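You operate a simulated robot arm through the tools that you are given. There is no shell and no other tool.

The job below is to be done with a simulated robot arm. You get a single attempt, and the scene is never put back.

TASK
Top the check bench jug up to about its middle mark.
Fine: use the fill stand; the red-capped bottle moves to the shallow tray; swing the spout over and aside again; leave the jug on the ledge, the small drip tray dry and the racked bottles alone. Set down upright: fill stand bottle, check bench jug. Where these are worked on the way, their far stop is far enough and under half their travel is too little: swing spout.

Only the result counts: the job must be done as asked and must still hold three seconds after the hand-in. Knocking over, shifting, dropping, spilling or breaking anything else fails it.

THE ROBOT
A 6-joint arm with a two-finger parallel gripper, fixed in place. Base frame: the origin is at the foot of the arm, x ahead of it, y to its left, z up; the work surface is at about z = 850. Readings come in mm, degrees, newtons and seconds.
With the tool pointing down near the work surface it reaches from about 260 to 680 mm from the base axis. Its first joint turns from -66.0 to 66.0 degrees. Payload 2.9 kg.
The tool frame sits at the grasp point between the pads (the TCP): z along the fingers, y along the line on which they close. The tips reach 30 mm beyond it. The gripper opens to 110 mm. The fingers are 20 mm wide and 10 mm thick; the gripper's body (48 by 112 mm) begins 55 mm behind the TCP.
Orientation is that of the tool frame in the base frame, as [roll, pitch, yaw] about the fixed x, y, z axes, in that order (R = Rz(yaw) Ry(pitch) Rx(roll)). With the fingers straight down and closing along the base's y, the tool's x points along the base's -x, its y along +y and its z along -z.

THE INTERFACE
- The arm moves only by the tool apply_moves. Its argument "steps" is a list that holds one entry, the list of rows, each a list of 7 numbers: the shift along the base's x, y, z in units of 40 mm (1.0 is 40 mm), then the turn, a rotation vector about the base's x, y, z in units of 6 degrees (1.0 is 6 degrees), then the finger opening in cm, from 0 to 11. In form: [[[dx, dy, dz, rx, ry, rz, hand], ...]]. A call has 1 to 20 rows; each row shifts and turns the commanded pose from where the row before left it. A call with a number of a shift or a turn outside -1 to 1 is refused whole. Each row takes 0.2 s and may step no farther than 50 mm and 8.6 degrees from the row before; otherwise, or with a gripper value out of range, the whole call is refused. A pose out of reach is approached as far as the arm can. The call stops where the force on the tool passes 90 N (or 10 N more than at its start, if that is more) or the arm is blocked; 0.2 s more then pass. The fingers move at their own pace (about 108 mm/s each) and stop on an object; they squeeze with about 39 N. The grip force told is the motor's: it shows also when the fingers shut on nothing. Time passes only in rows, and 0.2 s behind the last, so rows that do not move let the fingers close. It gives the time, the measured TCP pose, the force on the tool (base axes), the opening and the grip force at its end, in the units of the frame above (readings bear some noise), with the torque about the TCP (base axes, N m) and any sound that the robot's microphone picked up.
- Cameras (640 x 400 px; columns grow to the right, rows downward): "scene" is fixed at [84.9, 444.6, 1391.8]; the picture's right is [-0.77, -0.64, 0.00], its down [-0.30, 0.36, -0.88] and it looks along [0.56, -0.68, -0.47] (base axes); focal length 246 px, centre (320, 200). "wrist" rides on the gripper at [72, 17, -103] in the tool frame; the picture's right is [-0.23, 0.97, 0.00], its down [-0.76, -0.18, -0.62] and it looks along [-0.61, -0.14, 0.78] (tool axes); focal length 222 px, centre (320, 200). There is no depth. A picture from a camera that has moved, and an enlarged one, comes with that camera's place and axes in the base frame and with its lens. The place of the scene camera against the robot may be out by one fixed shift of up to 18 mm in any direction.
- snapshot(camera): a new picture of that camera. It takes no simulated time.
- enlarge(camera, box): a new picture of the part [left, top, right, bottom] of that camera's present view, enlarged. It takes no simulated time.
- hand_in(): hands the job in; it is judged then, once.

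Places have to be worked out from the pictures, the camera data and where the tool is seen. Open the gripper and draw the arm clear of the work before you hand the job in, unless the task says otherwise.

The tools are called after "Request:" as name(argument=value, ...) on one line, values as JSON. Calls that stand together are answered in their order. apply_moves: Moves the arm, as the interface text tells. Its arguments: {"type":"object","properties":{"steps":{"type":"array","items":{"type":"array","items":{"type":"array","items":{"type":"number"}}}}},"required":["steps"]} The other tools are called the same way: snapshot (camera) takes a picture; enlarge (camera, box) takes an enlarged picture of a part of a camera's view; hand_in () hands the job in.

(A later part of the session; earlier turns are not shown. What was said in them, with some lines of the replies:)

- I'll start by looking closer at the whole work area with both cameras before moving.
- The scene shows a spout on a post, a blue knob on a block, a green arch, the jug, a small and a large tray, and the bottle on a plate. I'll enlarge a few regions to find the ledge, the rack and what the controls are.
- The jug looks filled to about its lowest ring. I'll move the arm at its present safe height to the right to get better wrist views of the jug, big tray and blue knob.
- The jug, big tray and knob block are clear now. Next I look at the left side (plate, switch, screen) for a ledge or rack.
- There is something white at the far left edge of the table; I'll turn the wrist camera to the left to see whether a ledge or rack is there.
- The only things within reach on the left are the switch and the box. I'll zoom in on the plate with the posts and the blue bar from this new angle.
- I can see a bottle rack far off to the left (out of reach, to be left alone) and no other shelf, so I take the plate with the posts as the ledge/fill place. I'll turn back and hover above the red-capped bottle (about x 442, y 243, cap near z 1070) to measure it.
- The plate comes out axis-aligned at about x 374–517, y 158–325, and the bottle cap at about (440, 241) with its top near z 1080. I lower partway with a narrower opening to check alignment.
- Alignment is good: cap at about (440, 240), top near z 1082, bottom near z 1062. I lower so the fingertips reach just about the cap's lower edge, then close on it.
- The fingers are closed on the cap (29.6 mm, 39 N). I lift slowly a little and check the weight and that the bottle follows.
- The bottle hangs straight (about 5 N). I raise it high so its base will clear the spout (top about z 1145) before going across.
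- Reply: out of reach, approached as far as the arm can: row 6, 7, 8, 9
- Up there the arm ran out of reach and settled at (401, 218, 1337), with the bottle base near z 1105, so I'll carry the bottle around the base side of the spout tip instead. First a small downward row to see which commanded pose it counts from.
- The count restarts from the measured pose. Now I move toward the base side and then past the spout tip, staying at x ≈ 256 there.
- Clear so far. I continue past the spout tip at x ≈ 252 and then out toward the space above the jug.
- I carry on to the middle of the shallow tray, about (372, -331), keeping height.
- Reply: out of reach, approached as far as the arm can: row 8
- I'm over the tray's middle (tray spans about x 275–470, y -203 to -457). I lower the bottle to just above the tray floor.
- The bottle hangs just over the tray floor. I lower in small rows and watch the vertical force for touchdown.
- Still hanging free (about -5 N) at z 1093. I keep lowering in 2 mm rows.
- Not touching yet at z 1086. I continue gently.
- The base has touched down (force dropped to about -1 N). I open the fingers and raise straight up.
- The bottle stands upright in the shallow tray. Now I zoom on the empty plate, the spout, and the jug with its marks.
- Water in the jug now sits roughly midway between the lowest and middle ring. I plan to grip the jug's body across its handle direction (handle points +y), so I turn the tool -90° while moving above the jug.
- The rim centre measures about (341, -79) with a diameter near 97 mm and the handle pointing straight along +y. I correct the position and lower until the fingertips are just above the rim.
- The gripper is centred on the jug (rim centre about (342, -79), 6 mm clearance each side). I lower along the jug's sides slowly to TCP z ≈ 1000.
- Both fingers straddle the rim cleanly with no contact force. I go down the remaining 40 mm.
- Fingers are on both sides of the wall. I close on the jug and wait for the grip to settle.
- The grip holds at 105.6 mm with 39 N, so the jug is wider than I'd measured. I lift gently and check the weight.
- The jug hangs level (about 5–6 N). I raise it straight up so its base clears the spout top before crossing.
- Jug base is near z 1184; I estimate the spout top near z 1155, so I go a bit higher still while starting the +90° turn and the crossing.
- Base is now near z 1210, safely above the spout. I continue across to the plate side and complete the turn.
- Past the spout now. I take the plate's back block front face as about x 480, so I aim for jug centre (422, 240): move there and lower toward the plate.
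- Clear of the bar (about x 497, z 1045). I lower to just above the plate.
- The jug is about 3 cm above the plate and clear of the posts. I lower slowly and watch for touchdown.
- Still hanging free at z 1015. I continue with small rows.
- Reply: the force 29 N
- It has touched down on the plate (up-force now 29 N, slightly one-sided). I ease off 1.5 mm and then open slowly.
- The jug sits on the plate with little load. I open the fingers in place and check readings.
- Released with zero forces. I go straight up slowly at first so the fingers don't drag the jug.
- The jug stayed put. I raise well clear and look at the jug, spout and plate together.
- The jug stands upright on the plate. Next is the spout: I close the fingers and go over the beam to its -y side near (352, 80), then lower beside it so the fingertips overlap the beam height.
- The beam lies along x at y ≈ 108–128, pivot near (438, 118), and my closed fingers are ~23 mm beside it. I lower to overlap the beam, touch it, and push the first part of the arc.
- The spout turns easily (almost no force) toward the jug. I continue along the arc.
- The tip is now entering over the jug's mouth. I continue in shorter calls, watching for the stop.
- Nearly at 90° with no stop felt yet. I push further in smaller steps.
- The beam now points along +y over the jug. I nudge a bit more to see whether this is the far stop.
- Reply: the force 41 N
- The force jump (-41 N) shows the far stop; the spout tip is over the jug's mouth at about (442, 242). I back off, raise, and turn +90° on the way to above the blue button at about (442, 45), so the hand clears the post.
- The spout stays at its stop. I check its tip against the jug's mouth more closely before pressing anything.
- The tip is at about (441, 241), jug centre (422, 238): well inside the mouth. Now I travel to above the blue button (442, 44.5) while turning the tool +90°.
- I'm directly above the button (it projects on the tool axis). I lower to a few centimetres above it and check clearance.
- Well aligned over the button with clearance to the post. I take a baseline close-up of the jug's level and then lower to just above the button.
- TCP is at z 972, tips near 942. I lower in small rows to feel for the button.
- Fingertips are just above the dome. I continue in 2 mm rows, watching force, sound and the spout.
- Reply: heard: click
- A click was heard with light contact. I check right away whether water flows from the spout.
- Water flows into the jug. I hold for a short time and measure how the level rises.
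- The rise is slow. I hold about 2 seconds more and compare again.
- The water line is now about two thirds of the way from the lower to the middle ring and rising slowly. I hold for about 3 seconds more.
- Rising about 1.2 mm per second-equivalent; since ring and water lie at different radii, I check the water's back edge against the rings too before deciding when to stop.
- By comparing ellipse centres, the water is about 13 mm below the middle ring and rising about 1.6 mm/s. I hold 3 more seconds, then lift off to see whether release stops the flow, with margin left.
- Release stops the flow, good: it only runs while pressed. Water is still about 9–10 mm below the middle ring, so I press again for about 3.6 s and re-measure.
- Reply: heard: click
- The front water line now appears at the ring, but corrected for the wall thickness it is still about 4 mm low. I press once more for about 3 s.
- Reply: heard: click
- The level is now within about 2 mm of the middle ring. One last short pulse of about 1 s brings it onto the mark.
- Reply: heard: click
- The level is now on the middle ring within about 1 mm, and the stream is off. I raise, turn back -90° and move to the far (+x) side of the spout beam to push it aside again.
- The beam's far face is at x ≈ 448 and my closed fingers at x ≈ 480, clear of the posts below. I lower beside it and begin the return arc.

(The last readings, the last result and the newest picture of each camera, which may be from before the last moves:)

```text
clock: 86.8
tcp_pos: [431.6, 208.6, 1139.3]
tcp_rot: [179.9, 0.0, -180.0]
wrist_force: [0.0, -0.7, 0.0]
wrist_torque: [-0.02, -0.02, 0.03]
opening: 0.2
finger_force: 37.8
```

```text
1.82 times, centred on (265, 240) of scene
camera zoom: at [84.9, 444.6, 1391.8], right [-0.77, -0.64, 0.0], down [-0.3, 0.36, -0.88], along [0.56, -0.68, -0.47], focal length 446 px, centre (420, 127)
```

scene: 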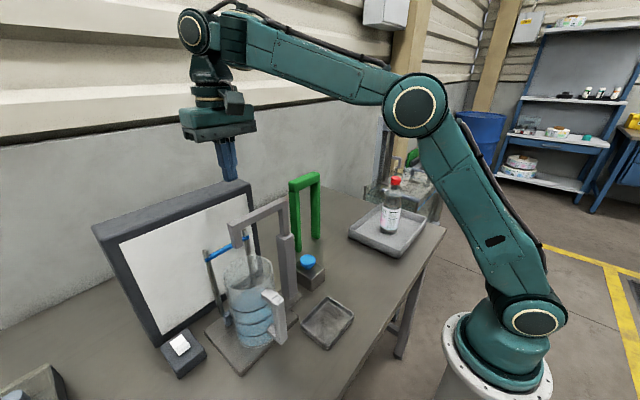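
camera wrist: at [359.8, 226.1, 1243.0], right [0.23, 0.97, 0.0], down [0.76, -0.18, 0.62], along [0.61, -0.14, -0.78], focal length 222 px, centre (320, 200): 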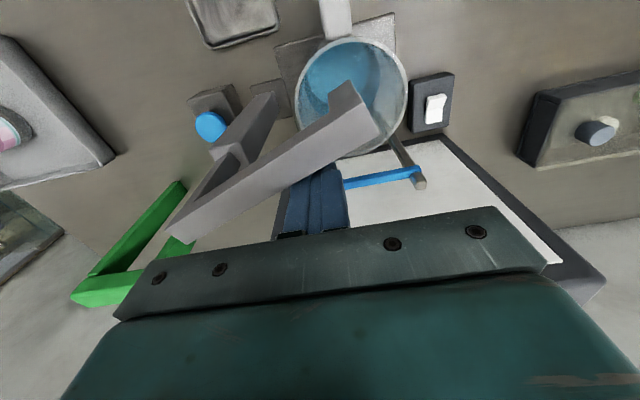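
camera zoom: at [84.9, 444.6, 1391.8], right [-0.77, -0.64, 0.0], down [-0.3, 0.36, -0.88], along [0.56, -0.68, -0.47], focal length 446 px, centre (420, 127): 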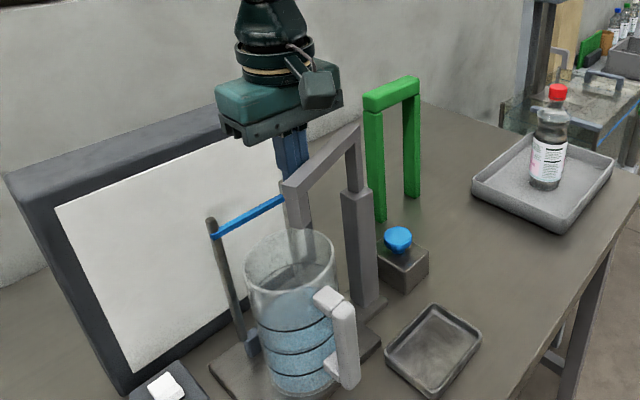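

The spout follows back easily. I continue along the return arc.

Request:
apply_moves(steps=[[[-0.353, -0.058, 0, 0, 0, 0, 0], [-0.335, -0.11, 0, 0, 0, 0, 0], [-0.318, -0.163, 0, 0, 0, 0, 0], [-0.288, -0.208, 0, 0, 0, 0, 0]]])

Request:
snapshot(camera="wrist")

Request:
enlarge(camera="scene", box=[180, 130, 350, 350])

```text
clock: 87.8
tcp_pos: [381.5, 187.3, 1141.9]
tcp_rot: [179.8, 0.0, -180.0]
wrist_force: [-0.4, 0.0, 0.7]
wrist_torque: [-0.01, 0.0, -0.03]
opening: 0.1
finger_force: 37.3
```

```text
taken
camera wrist: at [308.2, 203.9, 1243.2], right [0.23, 0.97, 0.0], down [0.76, -0.18, 0.62], along [0.61, -0.14, -0.78], focal length 222 px, centre (320, 200)
```

wrist: 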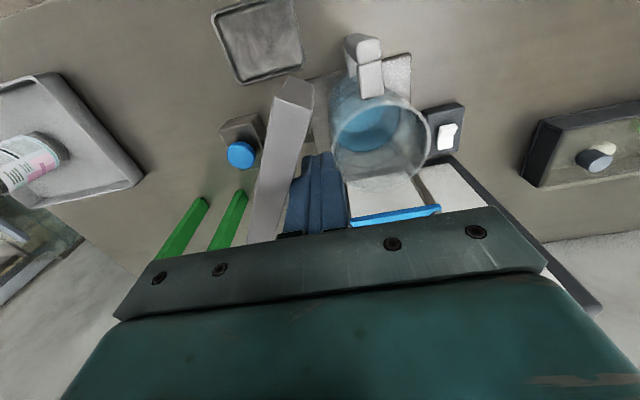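

```text
1.82 times, centred on (265, 240) of scene
camera zoom: at [84.9, 444.6, 1391.8], right [-0.77, -0.64, 0.0], down [-0.3, 0.36, -0.88], along [0.56, -0.68, -0.47], focal length 446 px, centre (420, 127)
```

zoom: 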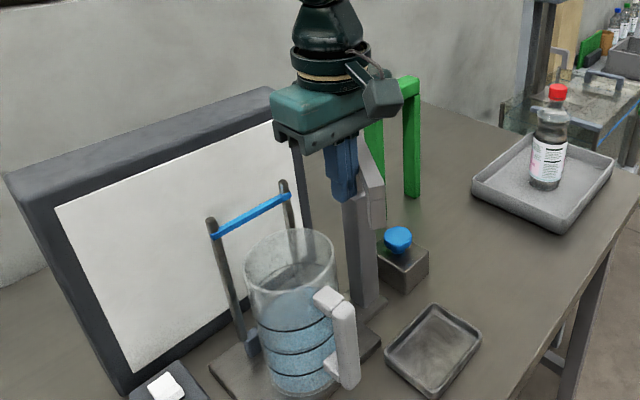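

The tip has left the jug's mouth. I continue the arc toward its original place along -x.

Request:
apply_moves(steps=[[[-0.27, -0.255, 0, 0, 0, 0, 0], [-0.22, -0.288, 0, 0, 0, 0, 0], [-0.17, -0.318, 0, 0, 0, 0, 0]]])

Request:
apply_moves(steps=[[[-0.08, -0.17, 0, 0, 0, 0, 0], [-0.05, -0.1, 0, 0, 0, 0, 0]]])

Request:
snapshot(camera="wrist")

Request:
enlarge(camera="scene", box=[180, 130, 350, 350])

```text
clock: 88.6
tcp_pos: [353.3, 152.2, 1140.5]
tcp_rot: [179.9, 0.0, 179.9]
wrist_force: [-0.3, 0.5, -0.4]
wrist_torque: [-0.05, 0.01, -0.01]
opening: 0.0
finger_force: 37.3
```

```text
clock: 89.2
tcp_pos: [348.6, 141.3, 1139.6]
tcp_rot: [179.9, 0.0, 179.9]
wrist_force: [-0.9, 1.1, 1.1]
wrist_torque: [0.0, -0.01, 0.03]
opening: 0.0
finger_force: 37.7
```

```text
taken
camera wrist: at [276.2, 158.8, 1243.7], right [0.23, 0.97, 0.0], down [0.76, -0.18, 0.62], along [0.61, -0.14, -0.78], focal length 222 px, centre (320, 200)
```

wrist: 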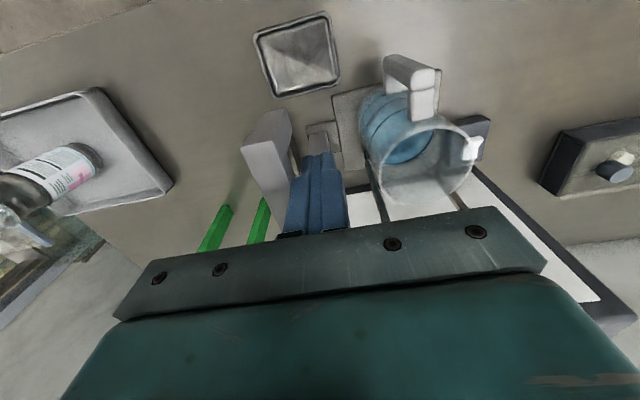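

```text
1.82 times, centred on (265, 240) of scene
camera zoom: at [84.9, 444.6, 1391.8], right [-0.77, -0.64, 0.0], down [-0.3, 0.36, -0.88], along [0.56, -0.68, -0.47], focal length 446 px, centre (420, 127)
```

zoom: 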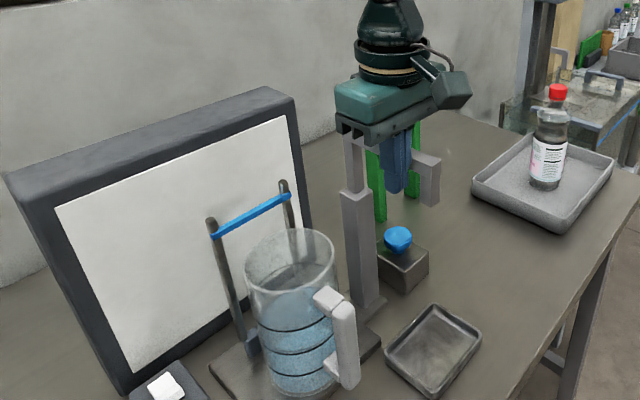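

Almost back to its original line. I nudge in small steps to find the end stop.

Request:
apply_moves(steps=[[[0, -0.06, 0, 0, 0, 0, 0], [0, -0.06, 0, 0, 0, 0, 0]]])

Request:
snapshot(camera="wrist")

```text
clock: 89.8
tcp_pos: [347.6, 140.2, 1140.5]
tcp_rot: [179.7, 0.1, -179.4]
wrist_force: [-7.5, 41.9, 0.6]
wrist_torque: [0.04, 0.0, -0.01]
opening: 0.0
finger_force: 37.8
```

```text
taken
camera wrist: at [275.8, 156.4, 1243.6], right [0.22, 0.98, 0.0], down [0.76, -0.17, 0.62], along [0.61, -0.13, -0.78], focal length 222 px, centre (320, 200)
```

wrist: 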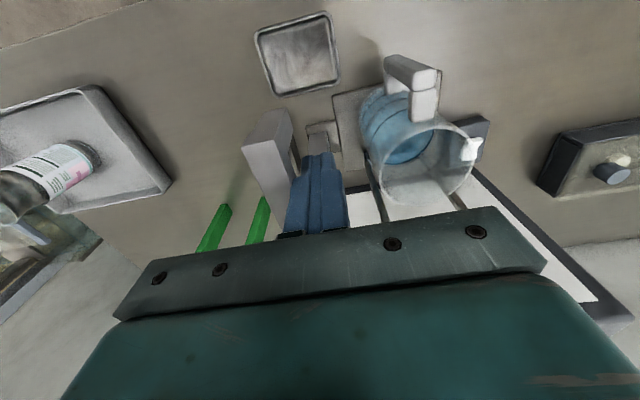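

The stop is reached (42 N), so the spout is fully aside. I back off, raise, open the gripper and draw the arm clear.

Request:
apply_moves(steps=[[[0, 0.3, 0, 0, 0, 0, 0], [-0.2, 0.3, 0, 0, 0, 0, 0], [0, 0, 0.8, 0, 0, 0, 0], [0, 0, 0.9, 0, 0, 0, 0], [0, 0, 0.9, 0, 0, 0, 2], [-0.5, 0, 0.5, 0, 0, 0, 5]]])

Request:
snapshot(camera="wrist")

Request:
snapshot(camera="scene")

Request:
enlarge(camera="scene", box=[190, 170, 360, 360])

```text
clock: 91.2
tcp_pos: [319.8, 161.1, 1266.9]
tcp_rot: [180.0, 0.0, 179.9]
wrist_force: [0.5, -0.1, 0.0]
wrist_torque: [0.0, 0.01, 0.01]
opening: 50.2
finger_force: 0.2
```

```text
taken
camera wrist: at [248.6, 176.8, 1368.1], right [0.23, 0.97, 0.0], down [0.76, -0.18, 0.62], along [0.61, -0.14, -0.78], focal length 222 px, centre (320, 200)
```

wrist: 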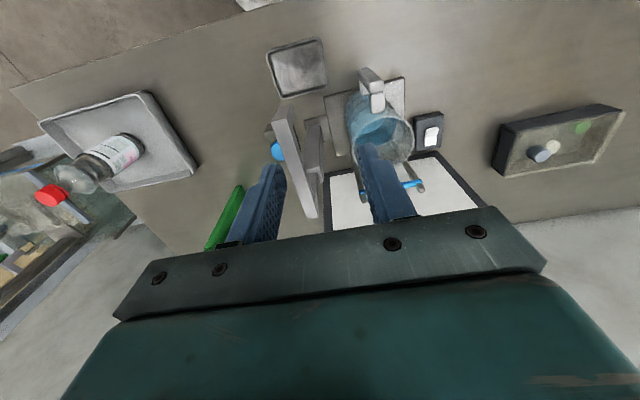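

```text
taken
```

scene: 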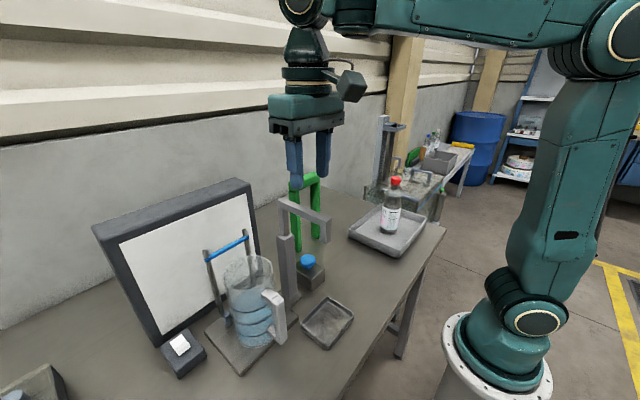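

```text
2.11 times, centred on (275, 265) of scene
camera zoom: at [84.9, 444.6, 1391.8], right [-0.77, -0.64, 0.0], down [-0.3, 0.36, -0.88], along [0.56, -0.68, -0.47], focal length 517 px, centre (415, 63)
```

zoom: 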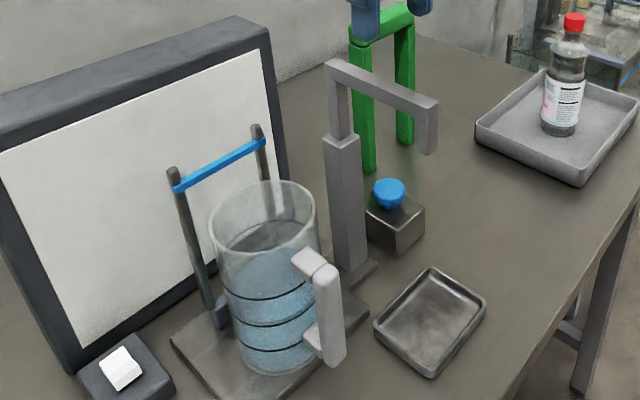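

Jug on the plate at its middle mark, bottle upright in the shallow tray, spout aside and drip tray unchanged. I open the gripper fully, draw back a bit more and let a few seconds pass before the final check.

Request:
apply_moves(steps=[[[-0.2, -0.5, 0.6, 0, 0, 0, 8], [-0.2, -0.5, 0.6, 0, 0, 0, 11], [0, -0.5, 0.3, 0, 0, 0, 11], [0, 0, 0, 0, 0, 0, 11], [0, 0, 0, 0, 0, 0, 11], [0, 0, 0, 0, 0, 0, 11], [0, 0, 0, 0, 0, 0, 11], [0, 0, 0, 0, 0, 0, 11], [0, 0, 0, 0, 0, 0, 11]]])

Request:
enlarge(camera="scene", box=[215, 250, 305, 350])

Request:
enlarge(camera="scene", box=[270, 180, 450, 360])

Request:
snapshot(camera="wrist")

```text
clock: 93.2
tcp_pos: [304.1, 100.3, 1324.2]
tcp_rot: [179.9, 0.0, 179.9]
wrist_force: [0.6, 0.2, 0.6]
wrist_torque: [-0.07, -0.02, -0.03]
opening: 110.0
finger_force: 0.1
```

```text
4.00 times, centred on (260, 300) of scene
camera zoom: at [84.9, 444.6, 1391.8], right [-0.77, -0.64, 0.0], down [-0.3, 0.36, -0.88], along [0.56, -0.68, -0.47], focal length 982 px, centre (560, -200)
```

zoom: 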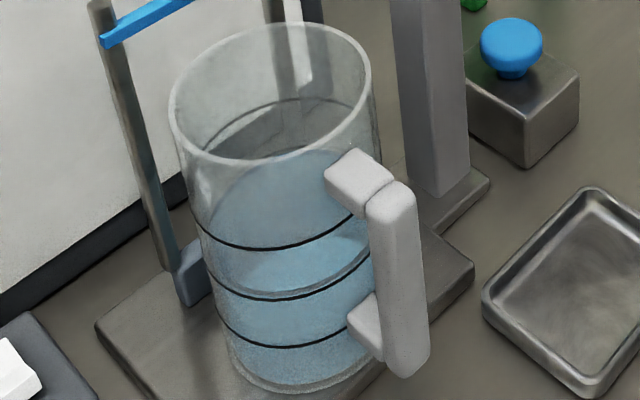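

```text
2.22 times, centred on (360, 270) of scene
camera zoom: at [84.9, 444.6, 1391.8], right [-0.77, -0.64, 0.0], down [-0.3, 0.36, -0.88], along [0.56, -0.68, -0.47], focal length 546 px, centre (231, 44)
```

zoom: 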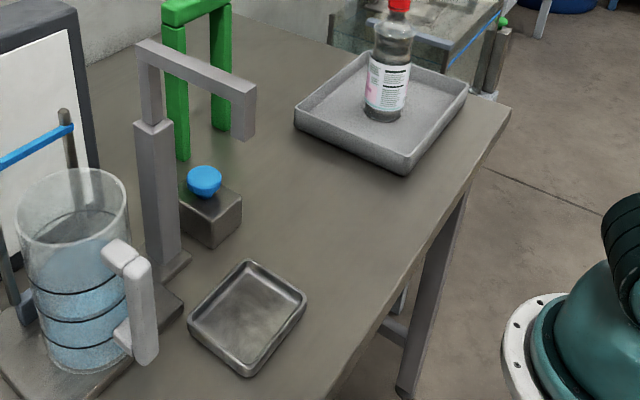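

```text
taken
camera wrist: at [231.5, 117.2, 1427.3], right [0.23, 0.97, 0.0], down [0.76, -0.18, 0.62], along [0.61, -0.14, -0.78], focal length 222 px, centre (320, 200)
```

wrist: 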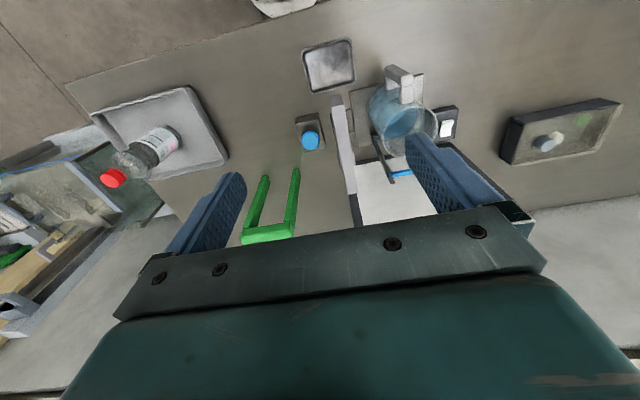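

The pictures show everything in place:
- The jug is upright on the plate at its middle mark.
- The bottle is upright in the shallow tray.
- The spout is swung aside and the drip tray is dry.
- The arm is clear with the gripper open.

I hand the job in.

Request:
hand_in()

```text
The job is handed in.
```

I topped the jug up to about its middle mark and handed the job in. I haven't seen a verdict on it.

- **Jug:** it stands upright on the plate in front of the white panel, where it was filled. By my measurement from the pictures, the water is within about 1 mm of the middle mark.
- **Ledge:** I took that plate to be the ledge, since I saw no other ledge within reach. If you meant somewhere else, the jug is in the wrong place.
- **Bottle:** the red-capped bottle stands upright in the middle of the shallow tray.
- **Spout:** I swung it over the jug until it hit its far stop. After filling I pushed it back until it hit the stop at its starting side.
- **Drip tray and racked bottles:** the spout ran only while it was over the jug, and the drip tray looks dry. The racked bottles were out of reach and I never touched them.
- **Arm:** it is clear of the work with the gripper open. Nothing was knocked over or spilled that I could see.
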